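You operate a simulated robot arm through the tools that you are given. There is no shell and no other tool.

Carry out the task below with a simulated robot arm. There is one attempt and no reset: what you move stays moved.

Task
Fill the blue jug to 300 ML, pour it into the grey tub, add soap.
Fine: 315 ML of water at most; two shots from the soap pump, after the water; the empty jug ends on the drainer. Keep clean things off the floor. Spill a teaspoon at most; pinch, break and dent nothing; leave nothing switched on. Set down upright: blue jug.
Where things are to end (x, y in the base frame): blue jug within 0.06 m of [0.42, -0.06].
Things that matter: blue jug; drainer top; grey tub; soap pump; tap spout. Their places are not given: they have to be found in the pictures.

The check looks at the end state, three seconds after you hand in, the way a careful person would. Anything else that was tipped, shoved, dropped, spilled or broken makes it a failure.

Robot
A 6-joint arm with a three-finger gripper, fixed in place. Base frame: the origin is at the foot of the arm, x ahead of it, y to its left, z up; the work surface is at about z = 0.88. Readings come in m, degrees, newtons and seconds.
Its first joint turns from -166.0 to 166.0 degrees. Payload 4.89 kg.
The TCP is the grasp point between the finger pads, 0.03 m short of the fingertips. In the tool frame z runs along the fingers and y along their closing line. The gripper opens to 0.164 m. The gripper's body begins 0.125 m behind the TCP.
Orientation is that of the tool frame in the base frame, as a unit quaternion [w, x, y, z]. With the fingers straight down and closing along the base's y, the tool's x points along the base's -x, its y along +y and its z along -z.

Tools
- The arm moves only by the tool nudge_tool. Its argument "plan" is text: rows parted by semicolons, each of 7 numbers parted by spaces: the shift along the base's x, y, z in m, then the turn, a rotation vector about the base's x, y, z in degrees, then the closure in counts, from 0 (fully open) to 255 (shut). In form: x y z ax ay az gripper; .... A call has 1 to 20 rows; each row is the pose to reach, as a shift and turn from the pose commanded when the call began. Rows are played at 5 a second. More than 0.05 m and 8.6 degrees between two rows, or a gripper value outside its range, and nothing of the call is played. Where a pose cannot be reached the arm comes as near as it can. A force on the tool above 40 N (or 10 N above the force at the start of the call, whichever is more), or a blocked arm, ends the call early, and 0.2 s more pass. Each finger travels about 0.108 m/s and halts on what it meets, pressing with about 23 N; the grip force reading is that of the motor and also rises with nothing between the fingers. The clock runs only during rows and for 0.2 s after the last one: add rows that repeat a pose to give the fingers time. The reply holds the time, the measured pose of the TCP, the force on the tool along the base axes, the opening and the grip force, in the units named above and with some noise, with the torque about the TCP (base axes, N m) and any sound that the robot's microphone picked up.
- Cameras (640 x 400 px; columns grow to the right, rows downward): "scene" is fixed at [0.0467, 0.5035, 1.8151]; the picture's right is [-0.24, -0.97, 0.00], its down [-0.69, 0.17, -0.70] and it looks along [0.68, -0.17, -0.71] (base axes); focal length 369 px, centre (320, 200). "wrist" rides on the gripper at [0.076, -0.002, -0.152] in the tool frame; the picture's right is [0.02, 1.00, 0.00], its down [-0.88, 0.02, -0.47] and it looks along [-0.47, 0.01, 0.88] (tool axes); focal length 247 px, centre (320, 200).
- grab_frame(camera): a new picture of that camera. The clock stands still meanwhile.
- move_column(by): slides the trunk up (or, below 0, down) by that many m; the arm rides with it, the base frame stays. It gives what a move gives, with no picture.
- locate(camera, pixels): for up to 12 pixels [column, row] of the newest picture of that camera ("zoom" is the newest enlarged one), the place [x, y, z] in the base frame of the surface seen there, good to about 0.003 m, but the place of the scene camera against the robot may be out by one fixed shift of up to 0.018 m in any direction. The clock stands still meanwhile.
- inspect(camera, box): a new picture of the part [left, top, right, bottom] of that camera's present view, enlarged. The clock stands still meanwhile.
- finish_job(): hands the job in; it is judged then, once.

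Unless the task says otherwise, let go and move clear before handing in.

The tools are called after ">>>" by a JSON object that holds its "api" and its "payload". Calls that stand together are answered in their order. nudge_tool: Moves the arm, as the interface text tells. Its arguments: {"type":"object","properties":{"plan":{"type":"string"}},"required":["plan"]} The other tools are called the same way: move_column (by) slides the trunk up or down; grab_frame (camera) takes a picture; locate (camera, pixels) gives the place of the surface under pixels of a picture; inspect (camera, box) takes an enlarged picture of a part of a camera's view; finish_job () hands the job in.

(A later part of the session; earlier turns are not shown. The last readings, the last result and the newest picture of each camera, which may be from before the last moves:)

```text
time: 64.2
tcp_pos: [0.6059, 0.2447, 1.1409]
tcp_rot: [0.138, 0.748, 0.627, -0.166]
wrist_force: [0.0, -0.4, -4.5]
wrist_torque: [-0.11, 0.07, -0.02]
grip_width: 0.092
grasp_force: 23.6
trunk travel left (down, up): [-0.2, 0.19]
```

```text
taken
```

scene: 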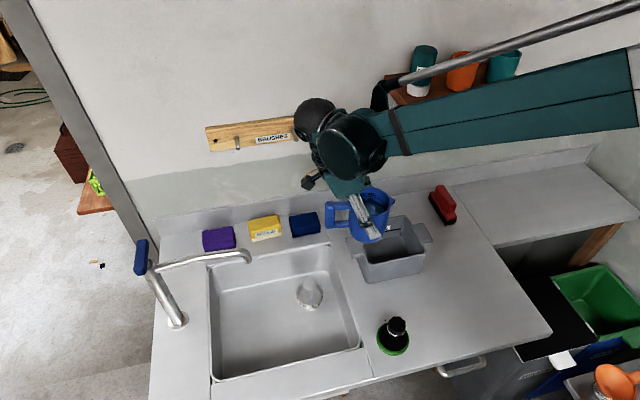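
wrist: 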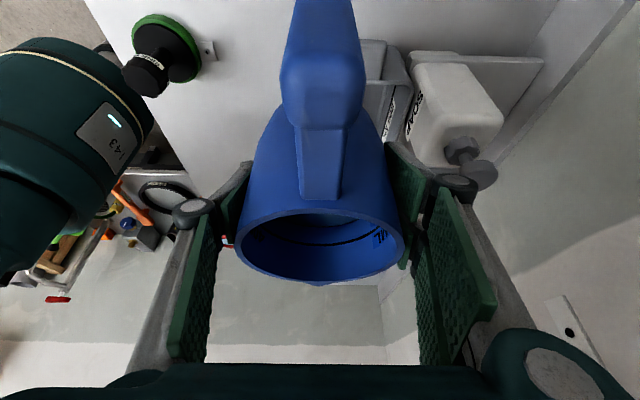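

The yaw reads correctly and the jug is still level. I'll tilt gently to 36°, which is below where water reaches the lip, and check pose and clearances.

>>> {"api": "nudge_tool", "payload": {"plan": "0 0 0 2.95 -0.52 0 150; 0 0 0 6.89 -1.22 0 150; 0 0 0 11.33 -2.0 0 150; 0 0 0 15.76 -2.78 0 150; 0 0 -0.002 20.19 -3.56 0 150; 0 0 -0.008 24.62 -4.34 0 150; 0 0 -0.016 29.05 -5.12 0 150; 0 0 -0.024 33.48 -5.9 0 150; 0 0 -0.03 35.45 -6.25 0 150; 0 0 -0.03 35.45 -6.25 0 150"}}

>>> {"api": "grab_frame", "payload": {"camera": "scene"}}

>>> {"api": "inspect", "payload": {"camera": "scene", "box": [320, 170, 450, 290]}}

>>> {"api": "grab_frame", "payload": {"camera": "wrist"}}

```text
time: 66.3
tcp_pos: [0.6066, 0.2443, 1.1116]
tcp_rot: [-0.063, 0.762, 0.64, 0.074]
wrist_force: [-1.2, -1.0, -3.1]
wrist_torque: [-0.06, -0.02, -0.01]
grip_width: 0.0918
grasp_force: 23.3
trunk travel left (down, up): [-0.2, 0.19]
```

```text
taken
```

scene: 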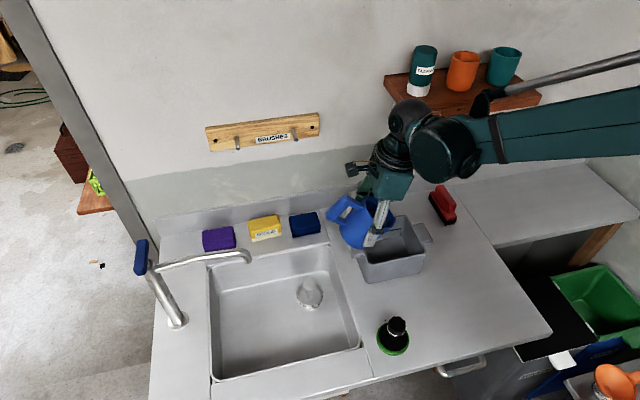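

```text
3.33 times, centred on (385, 230) of scene
```

zoom: 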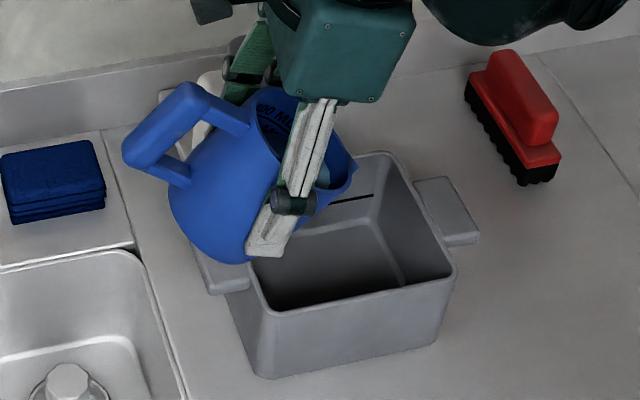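

```text
taken
```

wrist: 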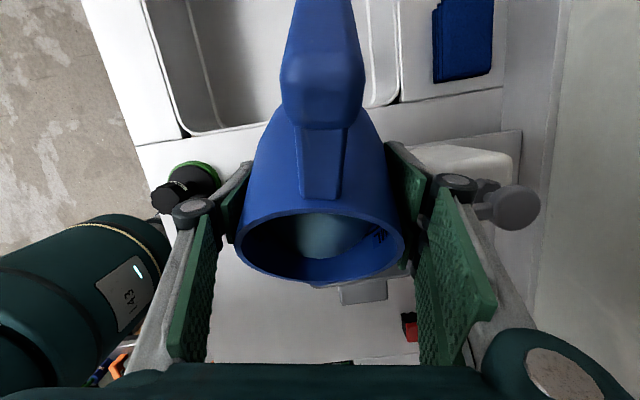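

The tilt is accurate and no water is out yet. The wrist's dark cap at (408,118) appears near the shelf, so I'll check its 3D distance from the shelf corner.

>>> {"api": "locate", "payload": {"camera": "scene", "pixels": [[408, 115], [395, 120], [415, 100], [425, 112], [390, 95], [436, 75], [393, 85], [505, 103], [535, 97], [445, 150], [490, 105], [428, 122]]}}

>>> {"api": "inspect", "payload": {"camera": "scene", "box": [350, 60, 550, 200]}}

```text
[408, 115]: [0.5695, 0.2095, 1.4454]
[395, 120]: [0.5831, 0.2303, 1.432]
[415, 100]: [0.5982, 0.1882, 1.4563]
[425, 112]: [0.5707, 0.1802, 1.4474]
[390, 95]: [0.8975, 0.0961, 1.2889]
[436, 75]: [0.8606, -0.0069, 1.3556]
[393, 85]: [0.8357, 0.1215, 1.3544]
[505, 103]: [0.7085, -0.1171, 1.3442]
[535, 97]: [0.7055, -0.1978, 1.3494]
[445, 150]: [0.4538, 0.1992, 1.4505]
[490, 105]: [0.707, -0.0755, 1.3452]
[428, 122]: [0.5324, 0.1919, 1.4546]
```

```text
2.86 times, centred on (450, 130) of scene
```

zoom: 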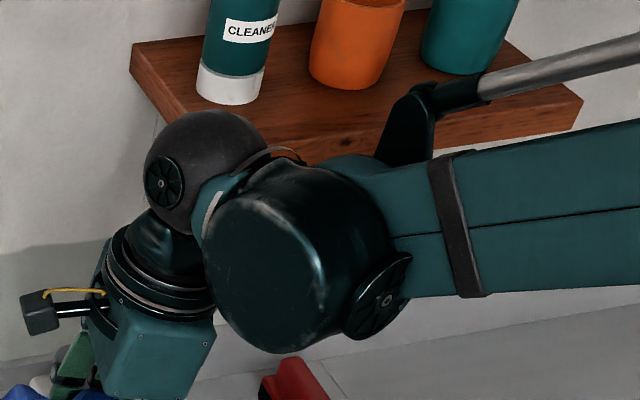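

The shelf front is at about x 0.71 and the wrist cap's near side at about 0.60, so there's good clearance. I'll continue tilting slowly at 2° per row through the point where water starts over the lip.

>>> {"api": "nudge_tool", "payload": {"plan": "0 0 -0.002 1.97 -0.35 0 150; 0 0 -0.004 3.94 -0.69 0 150; 0 0 -0.006 5.91 -1.04 0 150; 0 0 -0.008 7.88 -1.39 0 150; 0 0 -0.01 9.85 -1.74 0 150; 0 0 -0.01 11.82 -2.08 0 150; 0 0 -0.01 13.79 -2.43 0 150"}}

>>> {"api": "inspect", "payload": {"camera": "scene", "box": [320, 170, 450, 290]}}

>>> {"api": "grab_frame", "payload": {"camera": "wrist"}}

```text
time: 68.0
tcp_pos: [0.6071, 0.2441, 1.1007]
tcp_rot: [-0.14, 0.748, 0.627, 0.166]
wrist_force: [0.5, -0.9, -4.2]
wrist_torque: [-0.15, 0.0, -0.04]
grip_width: 0.0919
grasp_force: 22.6
trunk travel left (down, up): [-0.2, 0.19]
```

```text
3.33 times, centred on (385, 230) of scene
```

zoom: 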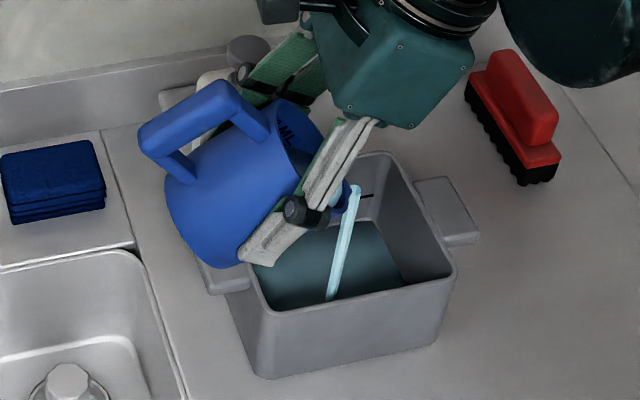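

```text
taken
```

wrist: 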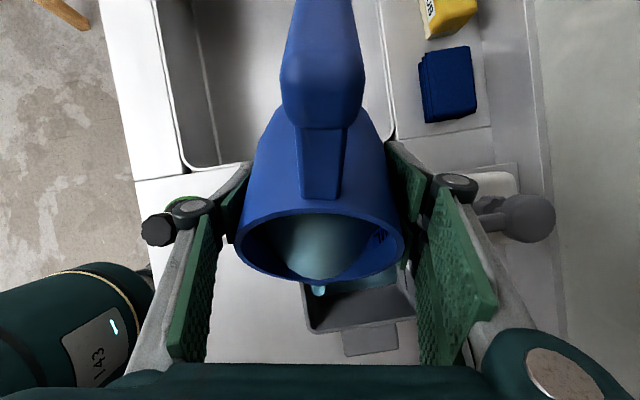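

Water is pouring in a clean stream from the lip into the tub, visible in both pictures. I'll keep tilting slowly.

>>> {"api": "nudge_tool", "payload": {"plan": "0.001 0 0 1.97 -0.35 0 150; 0.002 0 0 3.94 -0.69 0 150; 0.002 0 0 5.91 -1.04 0 150; 0.002 0 0 7.88 -1.39 0 150; 0.002 0 0 9.85 -1.74 0 150; 0.002 0 0.002 11.82 -2.08 0 150; 0.002 0 0.004 13.79 -2.43 0 150; 0.002 0 0.006 15.76 -2.78 0 150; 0.002 0 0.008 17.73 -3.12 0 150; 0.002 0 0.01 19.7 -3.47 0 150; 0.002 0 0.012 21.67 -3.82 0 150; 0.002 0 0.014 23.64 -4.17 0 150"}}

>>> {"api": "grab_frame", "payload": {"camera": "scene"}}

>>> {"api": "inspect", "payload": {"camera": "scene", "box": [320, 170, 450, 290]}}

>>> {"api": "grab_frame", "payload": {"camera": "wrist"}}

```text
time: 70.5
tcp_pos: [0.6075, 0.2437, 1.1142]
tcp_rot: [-0.267, 0.697, 0.584, 0.318]
wrist_force: [-0.1, 0.3, -1.7]
wrist_torque: [-0.05, 0.0, -0.01]
grip_width: 0.0918
grasp_force: 23.0
trunk travel left (down, up): [-0.2, 0.19]
```

```text
taken
```

scene: 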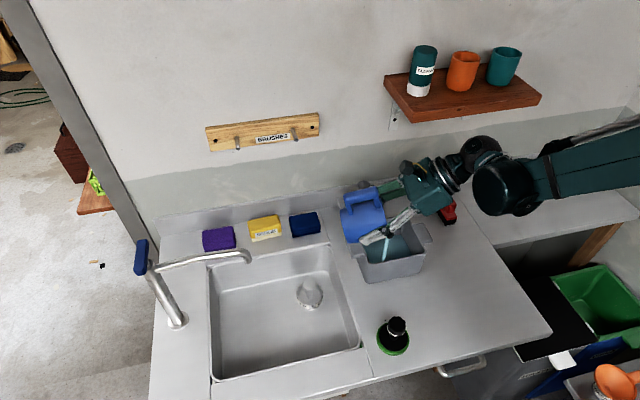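

```text
3.33 times, centred on (385, 230) of scene
```

zoom: 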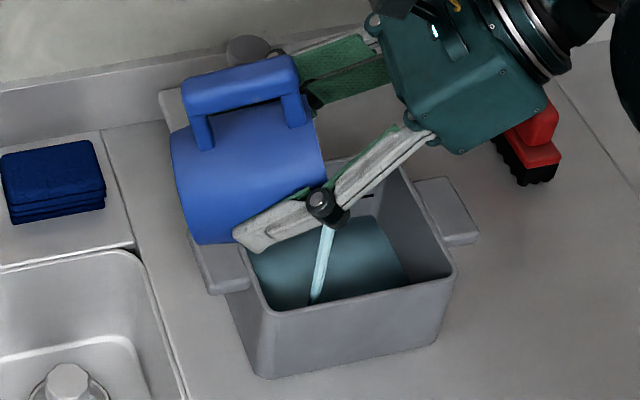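

```text
taken
```

wrist: 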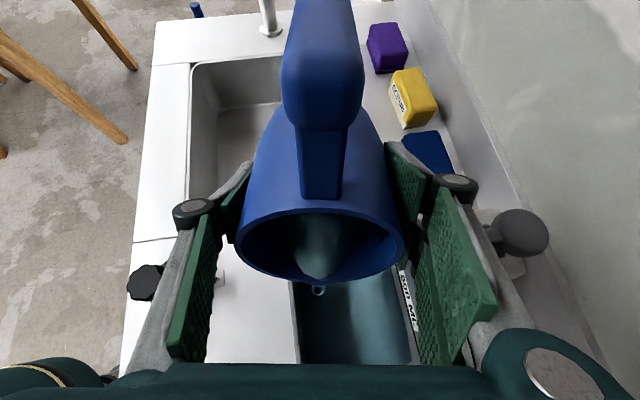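

The force is dropping as the jug empties, and the stream stays about 2 cm inside the tub's near wall. I'll continue the tilt to about 110°, raising slightly to keep the knuckle above the nozzle.

>>> {"api": "nudge_tool", "payload": {"plan": "0 0 0.002 2.46 -0.43 0 150; 0 -0.001 0.004 4.92 -0.87 0 150; 0 -0.002 0.006 7.39 -1.3 0 150; 0 -0.003 0.008 9.85 -1.74 0 150; 0 -0.004 0.01 12.31 -2.17 0 150; 0 -0.005 0.012 14.77 -2.6 0 150; 0 -0.006 0.014 17.23 -3.04 0 150; 0 -0.007 0.015 19.7 -3.47 0 150; 0 -0.008 0.016 22.16 -3.91 0 150; 0 -0.009 0.016 24.62 -4.34 0 150; 0 -0.01 0.016 27.08 -4.77 0 150; 0 -0.012 0.016 29.54 -5.21 0 150; 0 -0.013 0.016 32.01 -5.64 0 150; 0 -0.014 0.016 34.47 -6.08 0 150; 0 -0.014 0.016 34.47 -6.08 0 150; 0 -0.014 0.016 34.47 -6.08 0 150"}}

>>> {"api": "grab_frame", "payload": {"camera": "scene"}}

>>> {"api": "inspect", "payload": {"camera": "scene", "box": [320, 170, 450, 290]}}

>>> {"api": "grab_frame", "payload": {"camera": "wrist"}}

```text
time: 74.0
tcp_pos: [0.6084, 0.2303, 1.1311]
tcp_rot: [-0.431, 0.569, 0.478, 0.513]
wrist_force: [-0.2, -0.3, -0.8]
wrist_torque: [0.01, -0.01, -0.01]
grip_width: 0.0918
grasp_force: 23.2
trunk travel left (down, up): [-0.2, 0.19]
```

```text
taken
```

scene: 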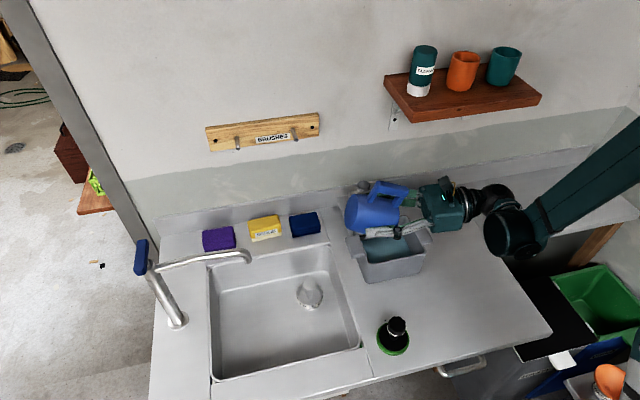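

```text
3.33 times, centred on (385, 230) of scene
```

zoom: 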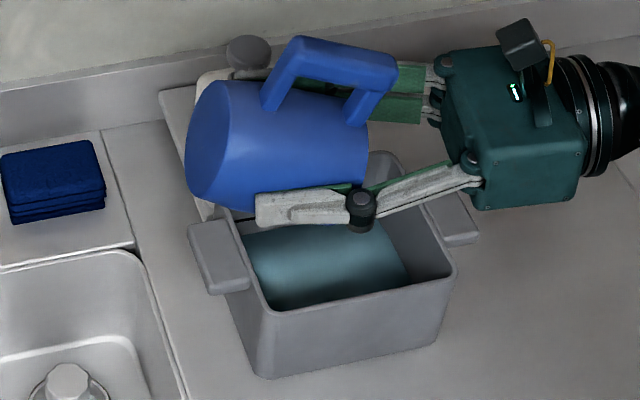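

```text
taken
```

wrist: 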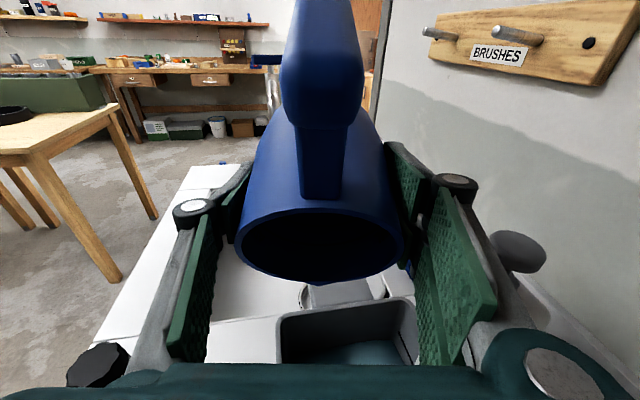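

The jug is at about 109° with no more stream visible. I'll tilt a bit further, wait for last drops and check weight.

>>> {"api": "nudge_tool", "payload": {"plan": "0 -0.002 0.002 3 -0.53 0 150; 0 -0.004 0.004 6 -1.06 0 150; 0 -0.006 0.006 9 -1.59 0 150; 0 -0.008 0.008 12 -2.12 0 150; 0 -0.008 0.008 12 -2.12 0 150; 0 -0.008 0.008 12 -2.12 0 150; 0 -0.008 0.008 12 -2.12 0 150; 0 -0.008 0.008 12 -2.12 0 150; 0 -0.008 0.008 12 -2.12 0 150; 0 -0.008 0.008 12 -2.12 0 150"}}

>>> {"api": "inspect", "payload": {"camera": "scene", "box": [320, 170, 450, 290]}}

>>> {"api": "locate", "payload": {"camera": "zoom", "pixels": [[300, 250], [330, 260], [350, 270], [290, 280], [380, 265], [320, 285], [270, 260], [360, 245]]}}

```text
time: 76.2
tcp_pos: [0.6164, 0.2219, 1.154]
tcp_rot: [-0.479, 0.511, 0.431, 0.569]
wrist_force: [0.4, 0.0, -1.8]
wrist_torque: [-0.04, -0.01, -0.03]
grip_width: 0.0916
grasp_force: 23.2
out of reach, approached as far as the arm can: row 3, 4, 5, 6, 7, 8, 9, 10
trunk travel left (down, up): [-0.2, 0.19]
```

```text
3.33 times, centred on (385, 230) of scene
```

zoom: 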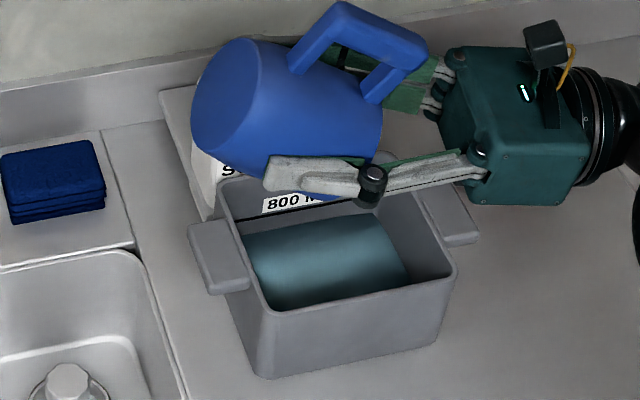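

```text
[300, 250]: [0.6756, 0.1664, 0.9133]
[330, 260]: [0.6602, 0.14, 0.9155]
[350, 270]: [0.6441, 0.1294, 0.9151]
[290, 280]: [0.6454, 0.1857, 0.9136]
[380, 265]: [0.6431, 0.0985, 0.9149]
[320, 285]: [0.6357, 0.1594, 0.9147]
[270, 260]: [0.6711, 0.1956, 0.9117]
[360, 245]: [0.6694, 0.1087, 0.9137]
```

The jug reached about 121° tilt and is empty, and the tub's water surface is at about 0.9145 in the scene frame with no spill visible. The arm hit its reach limit slightly, so I'll un-tilt carefully in a short call and re-check the pose.

>>> {"api": "nudge_tool", "payload": {"plan": "0 0.001 0 -3.94 0.69 0 150; -0.001 0.003 0 -7.88 1.39 0 150; -0.002 0.005 0 -11.82 2.08 0 150; -0.003 0.007 0 -15.76 2.78 0 150; -0.003 0.008 0 -19.7 3.47 0 150; -0.003 0.01 0 -23.64 4.17 0 150; -0.003 0.012 0 -27.57 4.86 0 150; -0.003 0.014 0 -31.51 5.56 0 150"}}

>>> {"api": "inspect", "payload": {"camera": "scene", "box": [320, 170, 450, 290]}}

```text
time: 78.0
tcp_pos: [0.6143, 0.2361, 1.1539]
tcp_rot: [-0.343, 0.648, 0.545, 0.406]
wrist_force: [0.2, 0.1, -1.1]
wrist_torque: [0.04, 0.04, 0.07]
grip_width: 0.0918
grasp_force: 23.2
trunk travel left (down, up): [-0.2, 0.19]
```

```text
3.33 times, centred on (385, 230) of scene
```

zoom: 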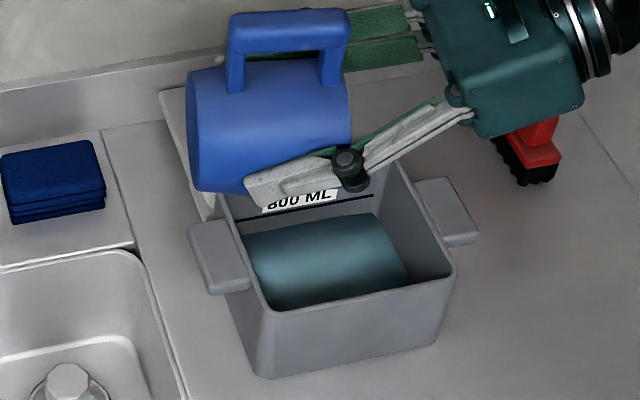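

The pose is consistent now at about 89.5° tilt. I'll finish un-tilting to upright at this spot, drawing back slightly from the nozzle.

>>> {"api": "nudge_tool", "payload": {"plan": "-0.001 0.001 0 -5.91 1.04 0 150; -0.003 0.003 0 -11.82 2.08 0 150; -0.005 0.005 0 -17.73 3.13 0 150; -0.007 0.007 0 -23.64 4.17 0 150; -0.008 0.008 0 -29.54 5.21 0 150; -0.008 0.009 0 -35.45 6.25 0 150; -0.008 0.009 0 -41.36 7.29 0 150; -0.008 0.009 0 -47.27 8.33 0 150; -0.008 0.009 0 -53.18 9.37 0 150; -0.008 0.009 0 -59.09 10.42 0 150; -0.008 0.009 0 -65.0 11.46 0 150; -0.008 0.009 0 -70.91 12.5 0 150; -0.008 0.009 0 -76.81 13.54 0 150; -0.008 0.009 0 -82.72 14.58 0 150; -0.008 0.009 0 -88.14 15.54 0 150; -0.008 0.009 0 -88.14 15.54 0 150"}}

>>> {"api": "grab_frame", "payload": {"camera": "scene"}}

>>> {"api": "inspect", "payload": {"camera": "scene", "box": [320, 170, 450, 290]}}

>>> {"api": "locate", "payload": {"camera": "scene", "pixels": [[490, 322], [480, 315], [550, 332], [500, 345], [440, 350], [530, 300], [505, 255], [430, 375], [460, 340]]}}

```text
time: 81.3
tcp_pos: [0.6064, 0.2457, 1.1543]
tcp_rot: [0.14, 0.748, 0.627, -0.169]
wrist_force: [0.4, 0.3, -0.9]
wrist_torque: [-0.07, 0.07, -0.01]
grip_width: 0.0916
grasp_force: 22.6
trunk travel left (down, up): [-0.2, 0.19]
```

```text
taken
```

scene: 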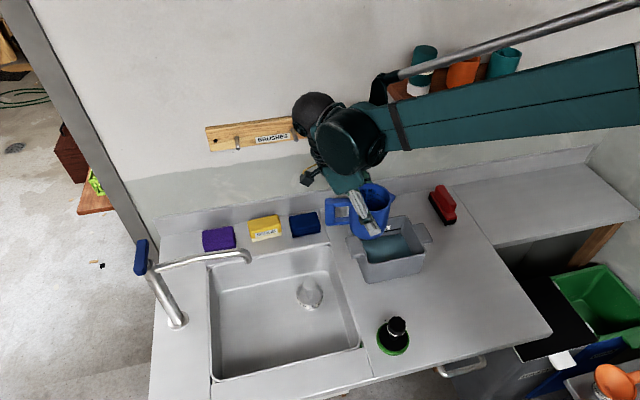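

```text
3.33 times, centred on (385, 230) of scene
```

zoom: 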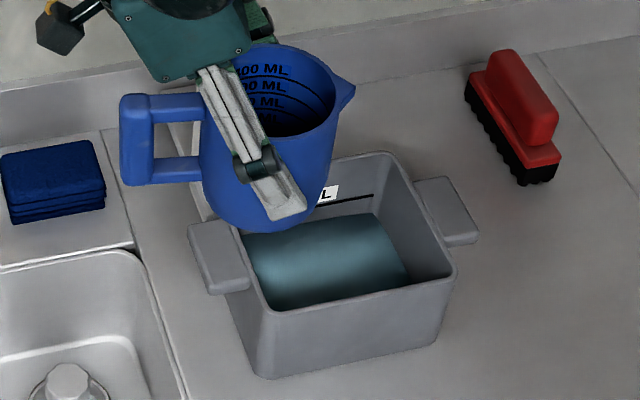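

```text
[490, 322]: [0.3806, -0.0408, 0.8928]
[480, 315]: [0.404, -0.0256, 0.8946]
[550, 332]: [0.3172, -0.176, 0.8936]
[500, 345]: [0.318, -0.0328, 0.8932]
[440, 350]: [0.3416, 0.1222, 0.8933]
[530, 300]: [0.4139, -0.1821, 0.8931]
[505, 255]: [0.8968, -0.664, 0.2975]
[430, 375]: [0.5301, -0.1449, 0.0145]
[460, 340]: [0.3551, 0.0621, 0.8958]
```

The jug is upright again and empty, with the label stack visible, and the tub holds the water with no spill around it. I'll zoom in to confirm the jug is empty before moving to the drainer.

>>> {"api": "inspect", "payload": {"camera": "scene", "box": [350, 180, 400, 220]}}

```text
10.00 times, centred on (375, 200) of scene
```

zoom: 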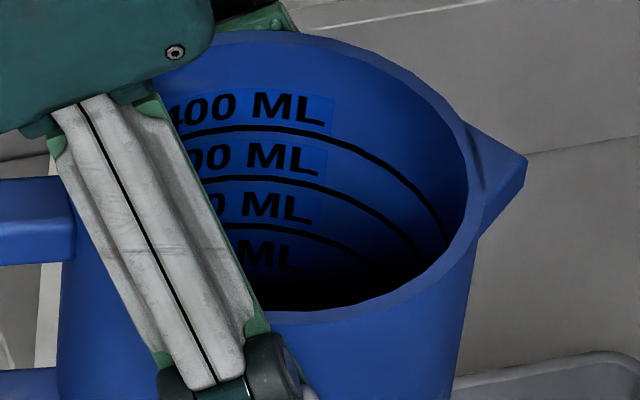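

The labels clearly read 400, 300, 200, 100, each above its line, so the fill was to the 300 line, and the jug is empty. I'll carry it toward the robot and then over to the drainer spot (0.42, -0.06).

>>> {"api": "nudge_tool", "payload": {"plan": "-0.02 0 0 0 0 0 150; -0.055 0 0 0 0 0 150; -0.095 -0.005 0 0 0 0 150; -0.13 -0.03 0 0 0 0 150; -0.16 -0.065 -0.005 0 0 0 150; -0.18 -0.105 -0.01 0 0 0 150; -0.186 -0.15 -0.02 0 0 0 150; -0.186 -0.195 -0.03 0 0 0 150; -0.186 -0.24 -0.04 0 0 0 150; -0.186 -0.28 -0.05 0 0 0 150; -0.186 -0.3 -0.055 0 0 0 150; -0.186 -0.306 -0.055 0 0 0 150; -0.186 -0.306 -0.055 0 0 0 150"}}

>>> {"api": "grab_frame", "payload": {"camera": "scene"}}

>>> {"api": "grab_frame", "payload": {"camera": "wrist"}}

```text
time: 84.2
tcp_pos: [0.4176, -0.0618, 1.0989]
tcp_rot: [0.14, 0.748, 0.627, -0.167]
wrist_force: [-0.7, 0.1, -1.5]
wrist_torque: [-0.08, -0.01, 0.0]
grip_width: 0.0915
grasp_force: 23.0
trunk travel left (down, up): [-0.2, 0.19]
```

```text
taken
```

scene: 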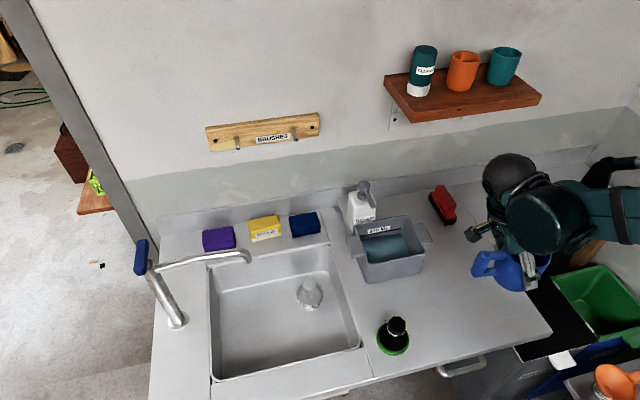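

```text
taken
```

wrist: 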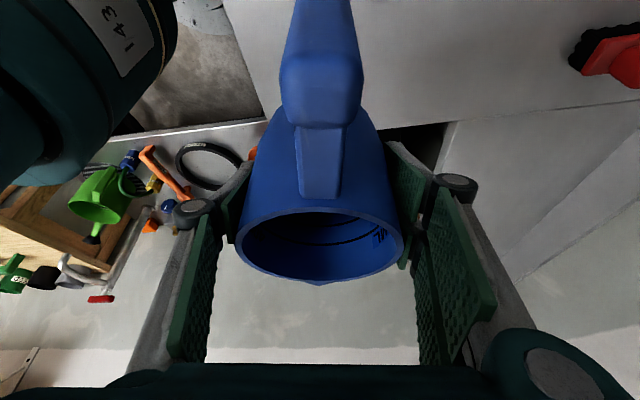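

I'm above the drainer target at (0.418, -0.062). I'll descend to just above contact.

>>> {"api": "nudge_tool", "payload": {"plan": "0.002 0.001 -0.03 0 0 0 150; 0.002 0.001 -0.065 0 0 0 150; 0.002 0.001 -0.1 0 0 0 150; 0.002 0.001 -0.125 0 0 0 150; 0.002 0.001 -0.14 0 0 0 150; 0.002 0.001 -0.148 0 0 0 150; 0.002 0.001 -0.15 0 0 0 150; 0.002 0.001 -0.15 0 0 0 150"}}

>>> {"api": "inspect", "payload": {"camera": "scene", "box": [420, 220, 580, 360]}}

```text
time: 86.0
tcp_pos: [0.4223, -0.0602, 0.9492]
tcp_rot: [0.14, 0.747, 0.627, -0.168]
wrist_force: [-0.4, -0.7, -1.9]
wrist_torque: [-0.01, 0.05, 0.0]
grip_width: 0.0916
grasp_force: 22.6
trunk travel left (down, up): [-0.2, 0.19]
```

```text
2.86 times, centred on (500, 290) of scene
```

zoom: 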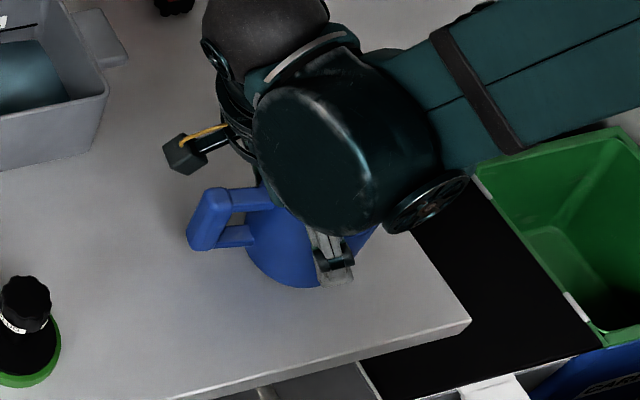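

The jug bottom should be about 1 cm above the surface. I'll lower in small steps until the force shows contact.

>>> {"api": "nudge_tool", "payload": {"plan": "0 0 -0.003 0 0 0 150; 0 0 -0.006 0 0 0 150; 0 0 -0.008 0 0 0 150; 0 0 -0.009 0 0 0 150; 0 0 -0.009 0 0 0 150"}}

```text
time: 87.2
tcp_pos: [0.424, -0.0605, 0.9404]
tcp_rot: [0.141, 0.747, 0.627, -0.168]
wrist_force: [2.8, -2.8, 14.0]
wrist_torque: [0.35, -0.04, -0.06]
grip_width: 0.0916
grasp_force: 22.5
trunk travel left (down, up): [-0.2, 0.19]
```

Contact is confirmed at 14 N upward. I'll ease up 1 mm, open the fingers evenly, and check that the jug stays upright.

>>> {"api": "nudge_tool", "payload": {"plan": "0 0 0.001 0 0 0 150; 0 0 0.001 0 0 0 110; 0 0 0.001 0 0 0 100; 0 0 0.001 0 0 0 80; 0 0 0.001 0 0 0 60; 0 0 0.001 0 0 0 60"}}

>>> {"api": "inspect", "payload": {"camera": "scene", "box": [420, 220, 580, 360]}}

>>> {"api": "grab_frame", "payload": {"camera": "wrist"}}

```text
time: 88.5
tcp_pos: [0.4219, -0.0591, 0.9411]
tcp_rot: [0.14, 0.748, 0.627, -0.169]
wrist_force: [0.0, -0.4, -0.1]
wrist_torque: [-0.02, 0.02, -0.01]
grip_width: 0.1254
grasp_force: 0.1
trunk travel left (down, up): [-0.2, 0.19]
```

```text
2.86 times, centred on (500, 290) of scene
```

zoom: 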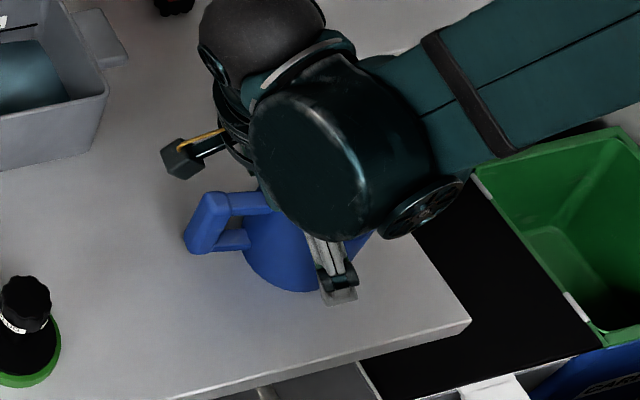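

```text
taken
```

wrist: 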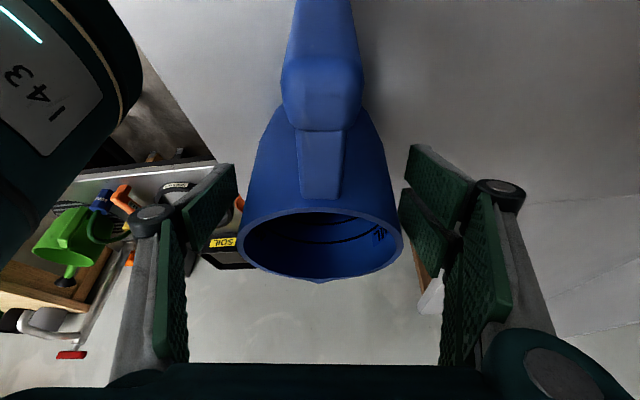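

The jug is standing free between the open pads. I'll back out along the tool axis.

>>> {"api": "nudge_tool", "payload": {"plan": "0.0015 0.0083 0.0181 0 0 0 60; 0.0044 0.025 0.0544 0 0 0 60; 0.0073 0.0416 0.0906 0 0 0 60; 0.0103 0.0583 0.1269 0 0 0 60; 0.0132 0.0749 0.1631 0 0 0 60; 0.0162 0.0916 0.1994 0 0 0 60; 0.0184 0.104 0.2266 0 0 0 60; 0.0184 0.104 0.2266 0 0 0 60"}}

>>> {"api": "grab_frame", "payload": {"camera": "scene"}}

>>> {"api": "grab_frame", "payload": {"camera": "wrist"}}

```text
time: 90.3
tcp_pos: [0.4414, 0.0459, 1.169]
tcp_rot: [0.139, 0.748, 0.627, -0.168]
wrist_force: [-0.3, -0.2, -1.1]
wrist_torque: [-0.01, 0.0, 0.0]
grip_width: 0.1256
grasp_force: 0.1
trunk travel left (down, up): [-0.2, 0.19]
```

```text
taken
```

scene: 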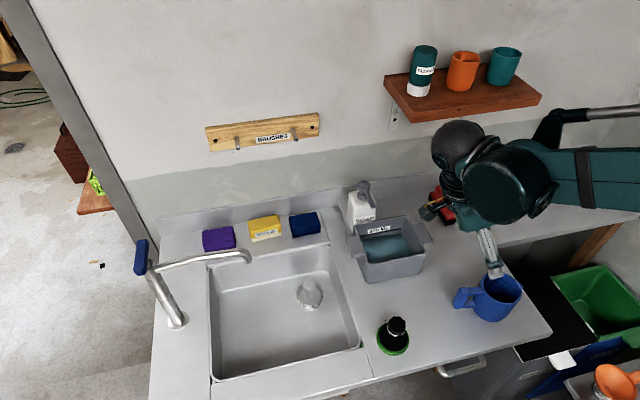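

```text
taken
```

wrist: 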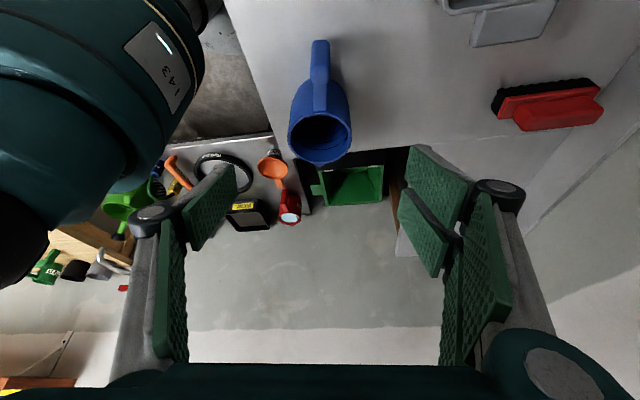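

The jug stands upright on the drainer at about (490,295) in the scene picture. Next I'll rise, yaw the tool back by 100° so it points forward, and look at the pump.

>>> {"api": "nudge_tool", "payload": {"plan": "0 0.005 0.04 0 0 0 60; 0 0.01 0.08 0 0 0 60; 0 0.02 0.1 0 0 8 60; 0 0.03 0.1 0 0 16 60; 0 0.04 0.1 0 0 24 60; 0 0.05 0.1 0 0 32 60; 0 0.06 0.1 0 0 40 60; 0 0.07 0.1 0 0 48 60; 0 0.08 0.1 0 0 56 60; 0 0.09 0.1 0 0 64 60; 0 0.1 0.1 0 0 72 60; 0 0.11 0.1 0 0 80 60; 0 0.12 0.1 0 0 88 60; 0 0.13 0.1 0 0 96 60; 0 0.14 0.1 0 0 100 60; 0 0.15 0.1 0 0 100 60; 0 0.15 0.1 0 0 100 60"}}

>>> {"api": "grab_frame", "payload": {"camera": "wrist"}}

>>> {"api": "grab_frame", "payload": {"camera": "scene"}}

```text
time: 94.0
tcp_pos: [0.4411, 0.1939, 1.2684]
tcp_rot: [0.22, 0.0, 0.976, -0.001]
wrist_force: [0.2, 0.6, 0.4]
wrist_torque: [-0.02, -0.02, -0.02]
grip_width: 0.1255
grasp_force: 0.1
trunk travel left (down, up): [-0.2, 0.19]
```

```text
taken
```

wrist: 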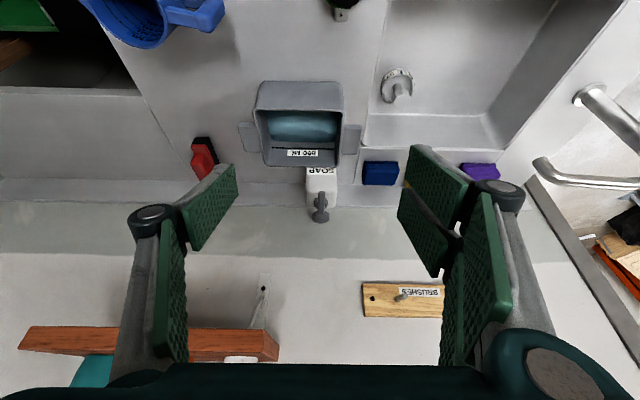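

```text
taken
```

scene: 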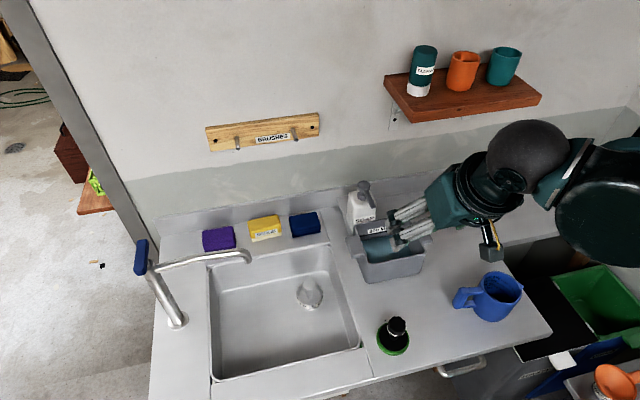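

The wrist picture shows the pump at (320,210), the shelf's near end at about (278,350) and the tub with the water. I'll measure the pump head, nozzle, shelf corner and jug position.

>>> {"api": "inspect", "payload": {"camera": "wrist", "box": [280, 150, 360, 230]}}

>>> {"api": "locate", "payload": {"camera": "zoom", "pixels": [[320, 330], [300, 330], [340, 330], [320, 300], [320, 270], [320, 250], [320, 240], [270, 220], [370, 220], [330, 345], [310, 345], [320, 355]]}}

>>> {"api": "locate", "payload": {"camera": "wrist", "pixels": [[277, 345], [260, 330], [272, 357], [200, 330], [145, 25], [200, 15], [300, 130], [240, 345]]}}

>>> {"api": "locate", "payload": {"camera": "scene", "pixels": [[475, 283], [522, 285], [500, 275], [494, 298], [460, 300], [495, 318], [363, 187], [366, 200]]}}

```text
5.00 times, centred on (320, 190) of wrist
```

zoom: 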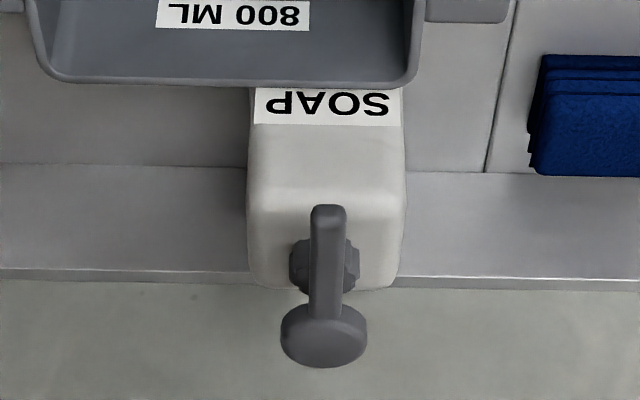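

```text
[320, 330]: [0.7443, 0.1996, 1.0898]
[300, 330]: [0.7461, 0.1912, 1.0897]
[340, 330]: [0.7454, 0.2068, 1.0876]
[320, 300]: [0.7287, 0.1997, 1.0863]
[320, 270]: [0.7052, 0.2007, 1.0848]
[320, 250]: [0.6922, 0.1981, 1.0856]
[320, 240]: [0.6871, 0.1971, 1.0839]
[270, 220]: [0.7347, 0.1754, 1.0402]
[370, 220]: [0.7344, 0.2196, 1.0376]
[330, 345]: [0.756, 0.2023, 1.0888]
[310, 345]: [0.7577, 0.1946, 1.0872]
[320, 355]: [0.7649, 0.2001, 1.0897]
```

```text
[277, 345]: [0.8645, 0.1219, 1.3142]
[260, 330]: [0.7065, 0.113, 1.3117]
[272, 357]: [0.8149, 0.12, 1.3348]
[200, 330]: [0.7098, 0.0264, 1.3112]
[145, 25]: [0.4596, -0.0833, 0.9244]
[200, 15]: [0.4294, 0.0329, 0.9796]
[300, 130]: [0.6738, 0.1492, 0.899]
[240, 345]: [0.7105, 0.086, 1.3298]
```

```text
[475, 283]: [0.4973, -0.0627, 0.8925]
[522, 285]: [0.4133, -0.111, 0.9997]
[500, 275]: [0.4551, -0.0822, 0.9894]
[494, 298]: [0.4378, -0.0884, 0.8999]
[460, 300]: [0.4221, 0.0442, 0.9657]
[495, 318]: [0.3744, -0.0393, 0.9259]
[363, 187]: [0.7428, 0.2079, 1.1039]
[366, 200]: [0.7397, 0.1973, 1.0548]
```

The pump head disc centre is about (0.752, 0.201, 1.089), and the shelf front is at x≈0.707, y≤0.12, z≥1.31. I'll close the fingers, add 8° tilt for shelf clearance, drop to z≈1.165 and move above the pump head.

>>> {"api": "nudge_tool", "payload": {"plan": "0.03 0.002 -0.02 0 -2 0 150; 0.065 0.004 -0.045 0 -4 0 220; 0.1 0.006 -0.065 0 -6 0 255; 0.135 0.008 -0.085 0 -8 0 255; 0.165 0.009 -0.1 0 -8 0 255; 0.2 0.009 -0.103 0 -8 0 255; 0.235 0.009 -0.103 0 -8 0 255; 0.27 0.009 -0.103 0 -8 0 255; 0.295 0.009 -0.103 0 -8 0 255; 0.307 0.009 -0.103 0 -8 0 255; 0.307 0.009 -0.103 0 -8 0 255"}}

>>> {"api": "grab_frame", "payload": {"camera": "wrist"}}

>>> {"api": "grab_frame", "payload": {"camera": "scene"}}

>>> {"api": "inspect", "payload": {"camera": "scene", "box": [320, 140, 440, 270]}}

```text
time: 96.3
tcp_pos: [0.7476, 0.201, 1.1657]
tcp_rot: [0.286, 0.0, 0.958, -0.001]
wrist_force: [0.0, 0.5, -0.3]
wrist_torque: [0.05, 0.05, -0.04]
grip_width: 0.0
grasp_force: 23.3
trunk travel left (down, up): [-0.2, 0.19]
```

```text
taken
```

wrist: 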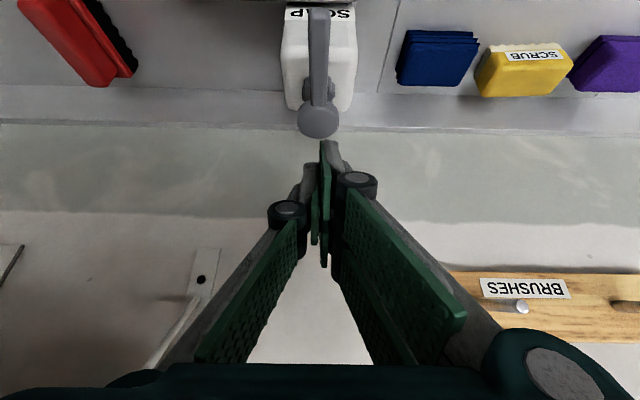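

```text
taken
```

scene: 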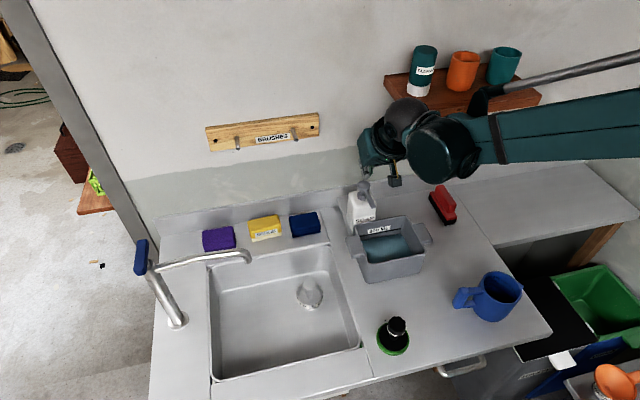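

```text
3.08 times, centred on (380, 205) of scene
```

zoom: 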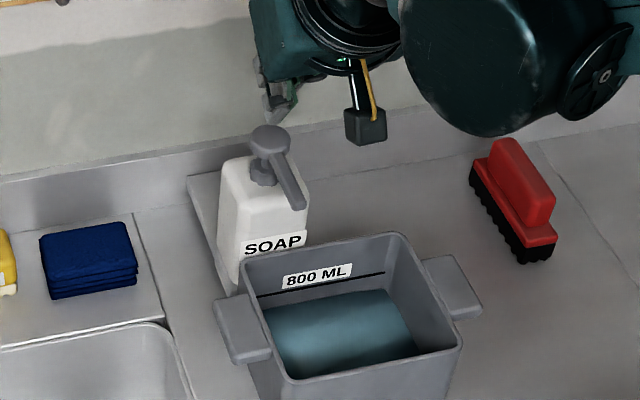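

The pump head at (318,118) in the wrist picture is aligned with the closed fingertips, with the lowest finger corner about 4.4 cm above it. I'll descend to just above contact.

>>> {"api": "nudge_tool", "payload": {"plan": "0 0 -0.015 0 0 0 255; 0 0 -0.028 0 0 0 255; 0 0 -0.036 0 0 0 255; 0 0 -0.038 0 0 0 255; 0 0 -0.038 0 0 0 255"}}

>>> {"api": "inspect", "payload": {"camera": "scene", "box": [320, 140, 440, 270]}}

>>> {"api": "grab_frame", "payload": {"camera": "wrist"}}

```text
time: 97.5
tcp_pos: [0.7485, 0.2048, 1.1263]
tcp_rot: [0.287, 0.0, 0.958, -0.002]
wrist_force: [-0.4, 0.1, 0.8]
wrist_torque: [-0.02, 0.02, -0.01]
grip_width: 0.0001
grasp_force: 23.3
trunk travel left (down, up): [-0.2, 0.19]
```

```text
3.08 times, centred on (380, 205) of scene
```

zoom: 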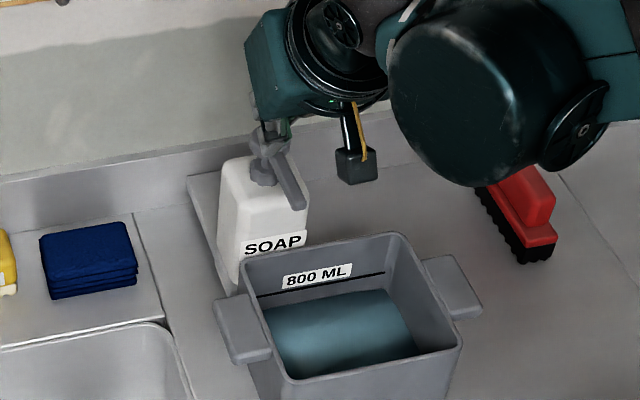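

```text
taken
```

wrist: 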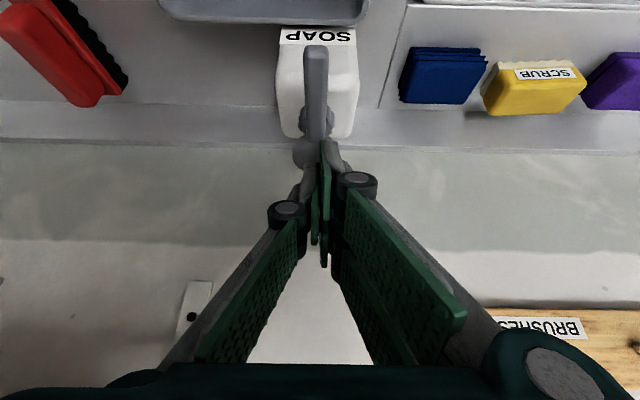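

The fingertips are just above the head with no contact, and the head looks about 4 mm toward -y of the finger centre. I'll shift -4 mm in y and begin the first press in a single smooth stroke.

>>> {"api": "nudge_tool", "payload": {"plan": "0 -0.004 0 0 0 0 255; 0 -0.004 -0.004 0 0 0 255; 0 -0.004 -0.008 0 0 0 255; 0 -0.004 -0.012 0 0 0 255; 0 -0.004 -0.016 0 0 0 255"}}

>>> {"api": "inspect", "payload": {"camera": "scene", "box": [330, 170, 430, 260]}}

>>> {"api": "grab_frame", "payload": {"camera": "wrist"}}

```text
time: 98.8
tcp_pos: [0.7471, 0.1996, 1.1126]
tcp_rot: [0.288, 0.0, 0.958, 0.0]
wrist_force: [-7.1, -0.4, 34.8]
wrist_torque: [0.06, 0.45, 0.04]
grip_width: 0.0
grasp_force: 22.8
trunk travel left (down, up): [-0.2, 0.19]
```

```text
4.44 times, centred on (380, 215) of scene
```

zoom: 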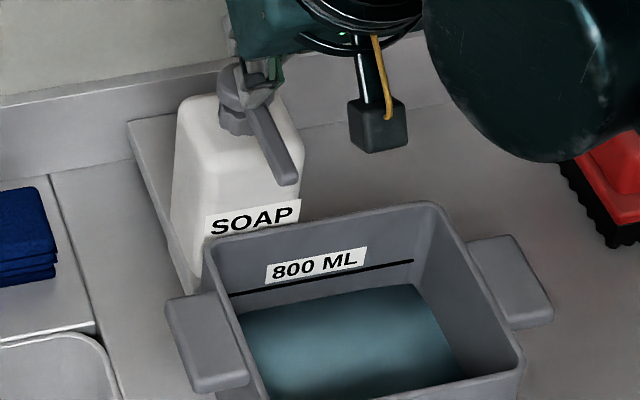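

```text
taken
```

wrist: 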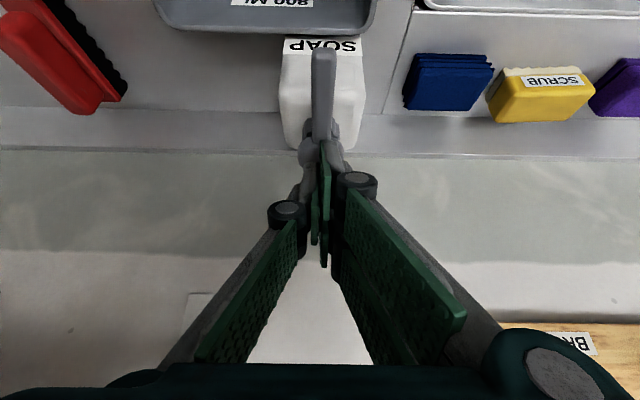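

The force is 35 N at TCP z 1.1126, with the head apparently down about 9 mm. I'll look closely at the nozzle and tub for soap.

>>> {"api": "inspect", "payload": {"camera": "scene", "box": [365, 175, 405, 210]}}

>>> {"api": "inspect", "payload": {"camera": "scene", "box": [360, 215, 430, 265]}}

>>> {"api": "inspect", "payload": {"camera": "wrist", "box": [270, 30, 370, 200]}}

>>> {"api": "locate", "payload": {"camera": "wrist", "pixels": [[323, 60], [323, 80], [323, 110], [303, 155], [335, 155], [300, 120], [345, 120]]}}

```text
11.43 times, centred on (385, 192) of scene
```

zoom: 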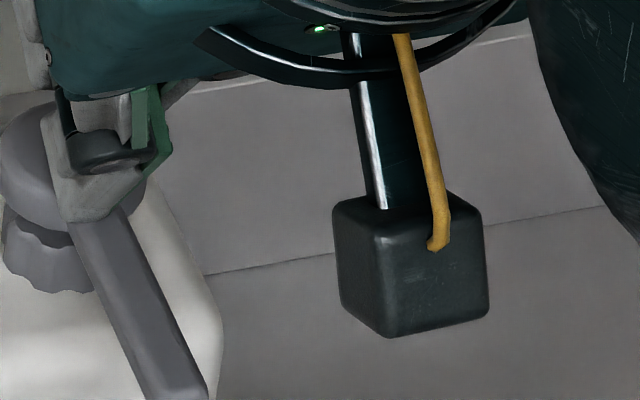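

```text
8.00 times, centred on (395, 240) of scene
```

zoom: 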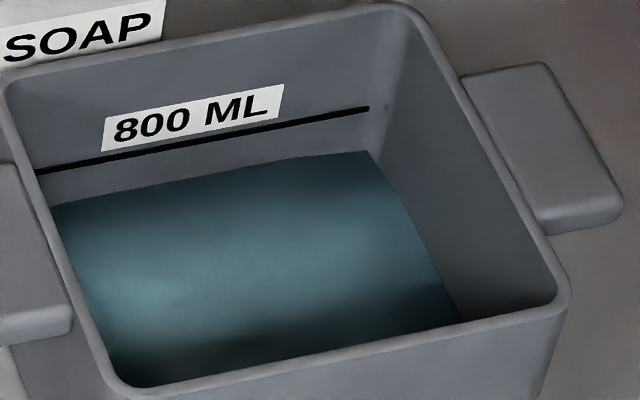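

```text
2.35 times, centred on (320, 115) of wrist
```

zoom: 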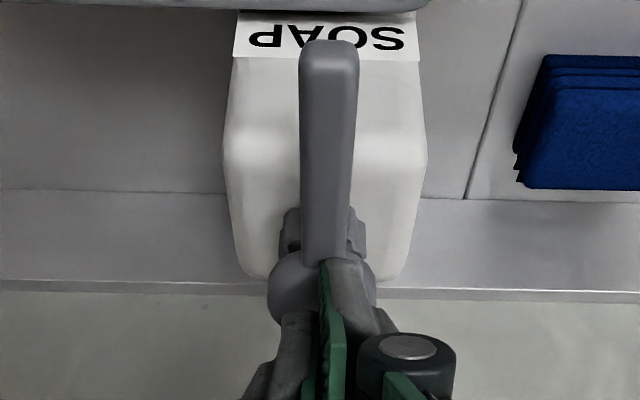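

```text
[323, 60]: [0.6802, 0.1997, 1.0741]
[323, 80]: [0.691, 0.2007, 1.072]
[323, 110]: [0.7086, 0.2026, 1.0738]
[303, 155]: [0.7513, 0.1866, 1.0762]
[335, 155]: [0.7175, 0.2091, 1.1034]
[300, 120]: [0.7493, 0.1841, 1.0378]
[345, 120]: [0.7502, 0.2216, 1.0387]
```

The head is down about 12–13 mm (nozzle z from 1.085 to 1.0735) and no soap is visible yet. I'll press 2–3 mm further within the force limit and look again.

>>> {"api": "nudge_tool", "payload": {"plan": "0 0 -0.0015 0 0 0 255; 0 0 -0.003 0 0 0 255"}}

>>> {"api": "inspect", "payload": {"camera": "scene", "box": [330, 170, 430, 260]}}

>>> {"api": "grab_frame", "payload": {"camera": "wrist"}}

>>> {"api": "locate", "payload": {"camera": "wrist", "pixels": [[323, 60], [323, 80], [323, 110], [303, 155], [300, 120], [345, 120]]}}

```text
time: 99.2
tcp_pos: [0.7468, 0.1992, 1.1122]
tcp_rot: [0.288, 0.0, 0.958, -0.001]
wrist_force: [-15.1, -0.1, 37.1]
wrist_torque: [0.03, 0.72, 0.0]
grip_width: 0.0001
grasp_force: 23.3
trunk travel left (down, up): [-0.2, 0.19]
stopped in row 2: the force on the tool passed its limit at 48 N (the readings are from after the stop); the commanded pose is now the measured one
```

```text
4.44 times, centred on (380, 215) of scene
```

zoom: 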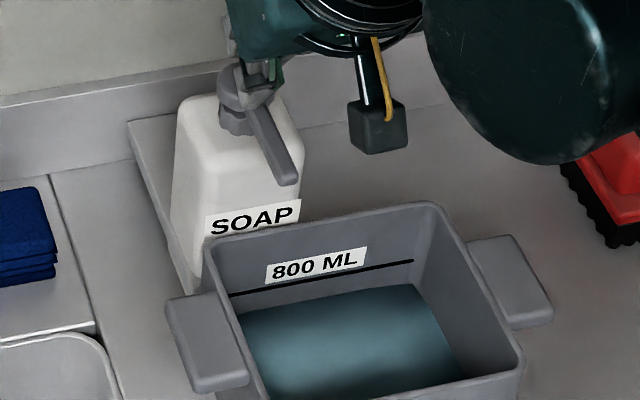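

```text
taken
```

wrist: 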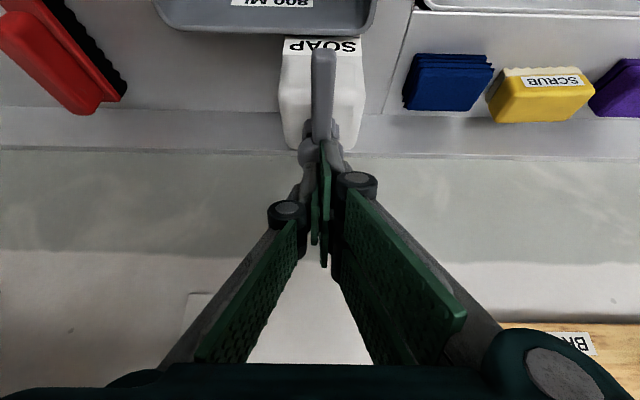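

```text
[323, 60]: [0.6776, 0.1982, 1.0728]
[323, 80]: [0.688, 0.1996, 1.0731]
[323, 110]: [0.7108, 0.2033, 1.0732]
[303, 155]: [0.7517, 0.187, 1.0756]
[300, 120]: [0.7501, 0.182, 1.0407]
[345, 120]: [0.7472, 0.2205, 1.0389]
```

The head has bottomed out: force rose to 48 N with no more travel, the head stopped 13 mm down, and nothing moved sideways. I'll release the stroke fully and look at the tub.

>>> {"api": "nudge_tool", "payload": {"plan": "0 0 0.006 0 0 0 255; 0 0 0.014 0 0 0 255; 0 0 0.022 0 0 0 255; 0 0 0.03 0 0 0 255; 0 0 0.034 0 0 0 255"}}

>>> {"api": "inspect", "payload": {"camera": "scene", "box": [330, 170, 430, 260]}}

>>> {"api": "inspect", "payload": {"camera": "scene", "box": [360, 215, 430, 265]}}

>>> {"api": "grab_frame", "payload": {"camera": "wrist"}}

>>> {"api": "locate", "payload": {"camera": "wrist", "pixels": [[320, 55], [320, 80], [320, 100], [310, 140]]}}

```text
time: 100.4
tcp_pos: [0.7489, 0.2005, 1.1451]
tcp_rot: [0.286, 0.0, 0.958, -0.001]
wrist_force: [0.5, 0.0, 0.2]
wrist_torque: [0.01, 0.04, -0.01]
grip_width: 0.0001
grasp_force: 23.6
trunk travel left (down, up): [-0.2, 0.19]
```

```text
4.44 times, centred on (380, 215) of scene
```

zoom: 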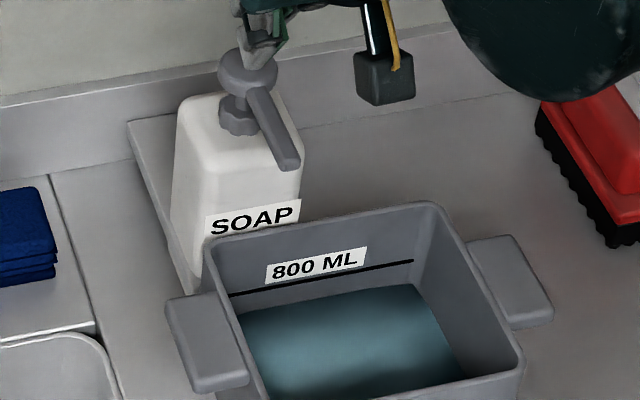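

```text
8.00 times, centred on (395, 240) of scene
```

zoom: 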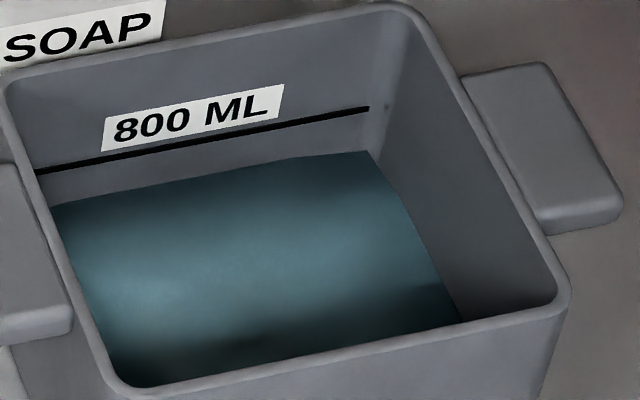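

```text
taken
```

wrist: 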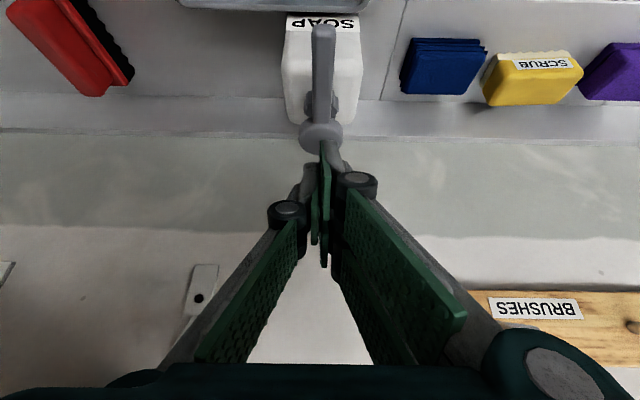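

```text
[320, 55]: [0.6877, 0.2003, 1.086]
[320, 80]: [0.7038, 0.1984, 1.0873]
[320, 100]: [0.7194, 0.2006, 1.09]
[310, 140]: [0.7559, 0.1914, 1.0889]
```

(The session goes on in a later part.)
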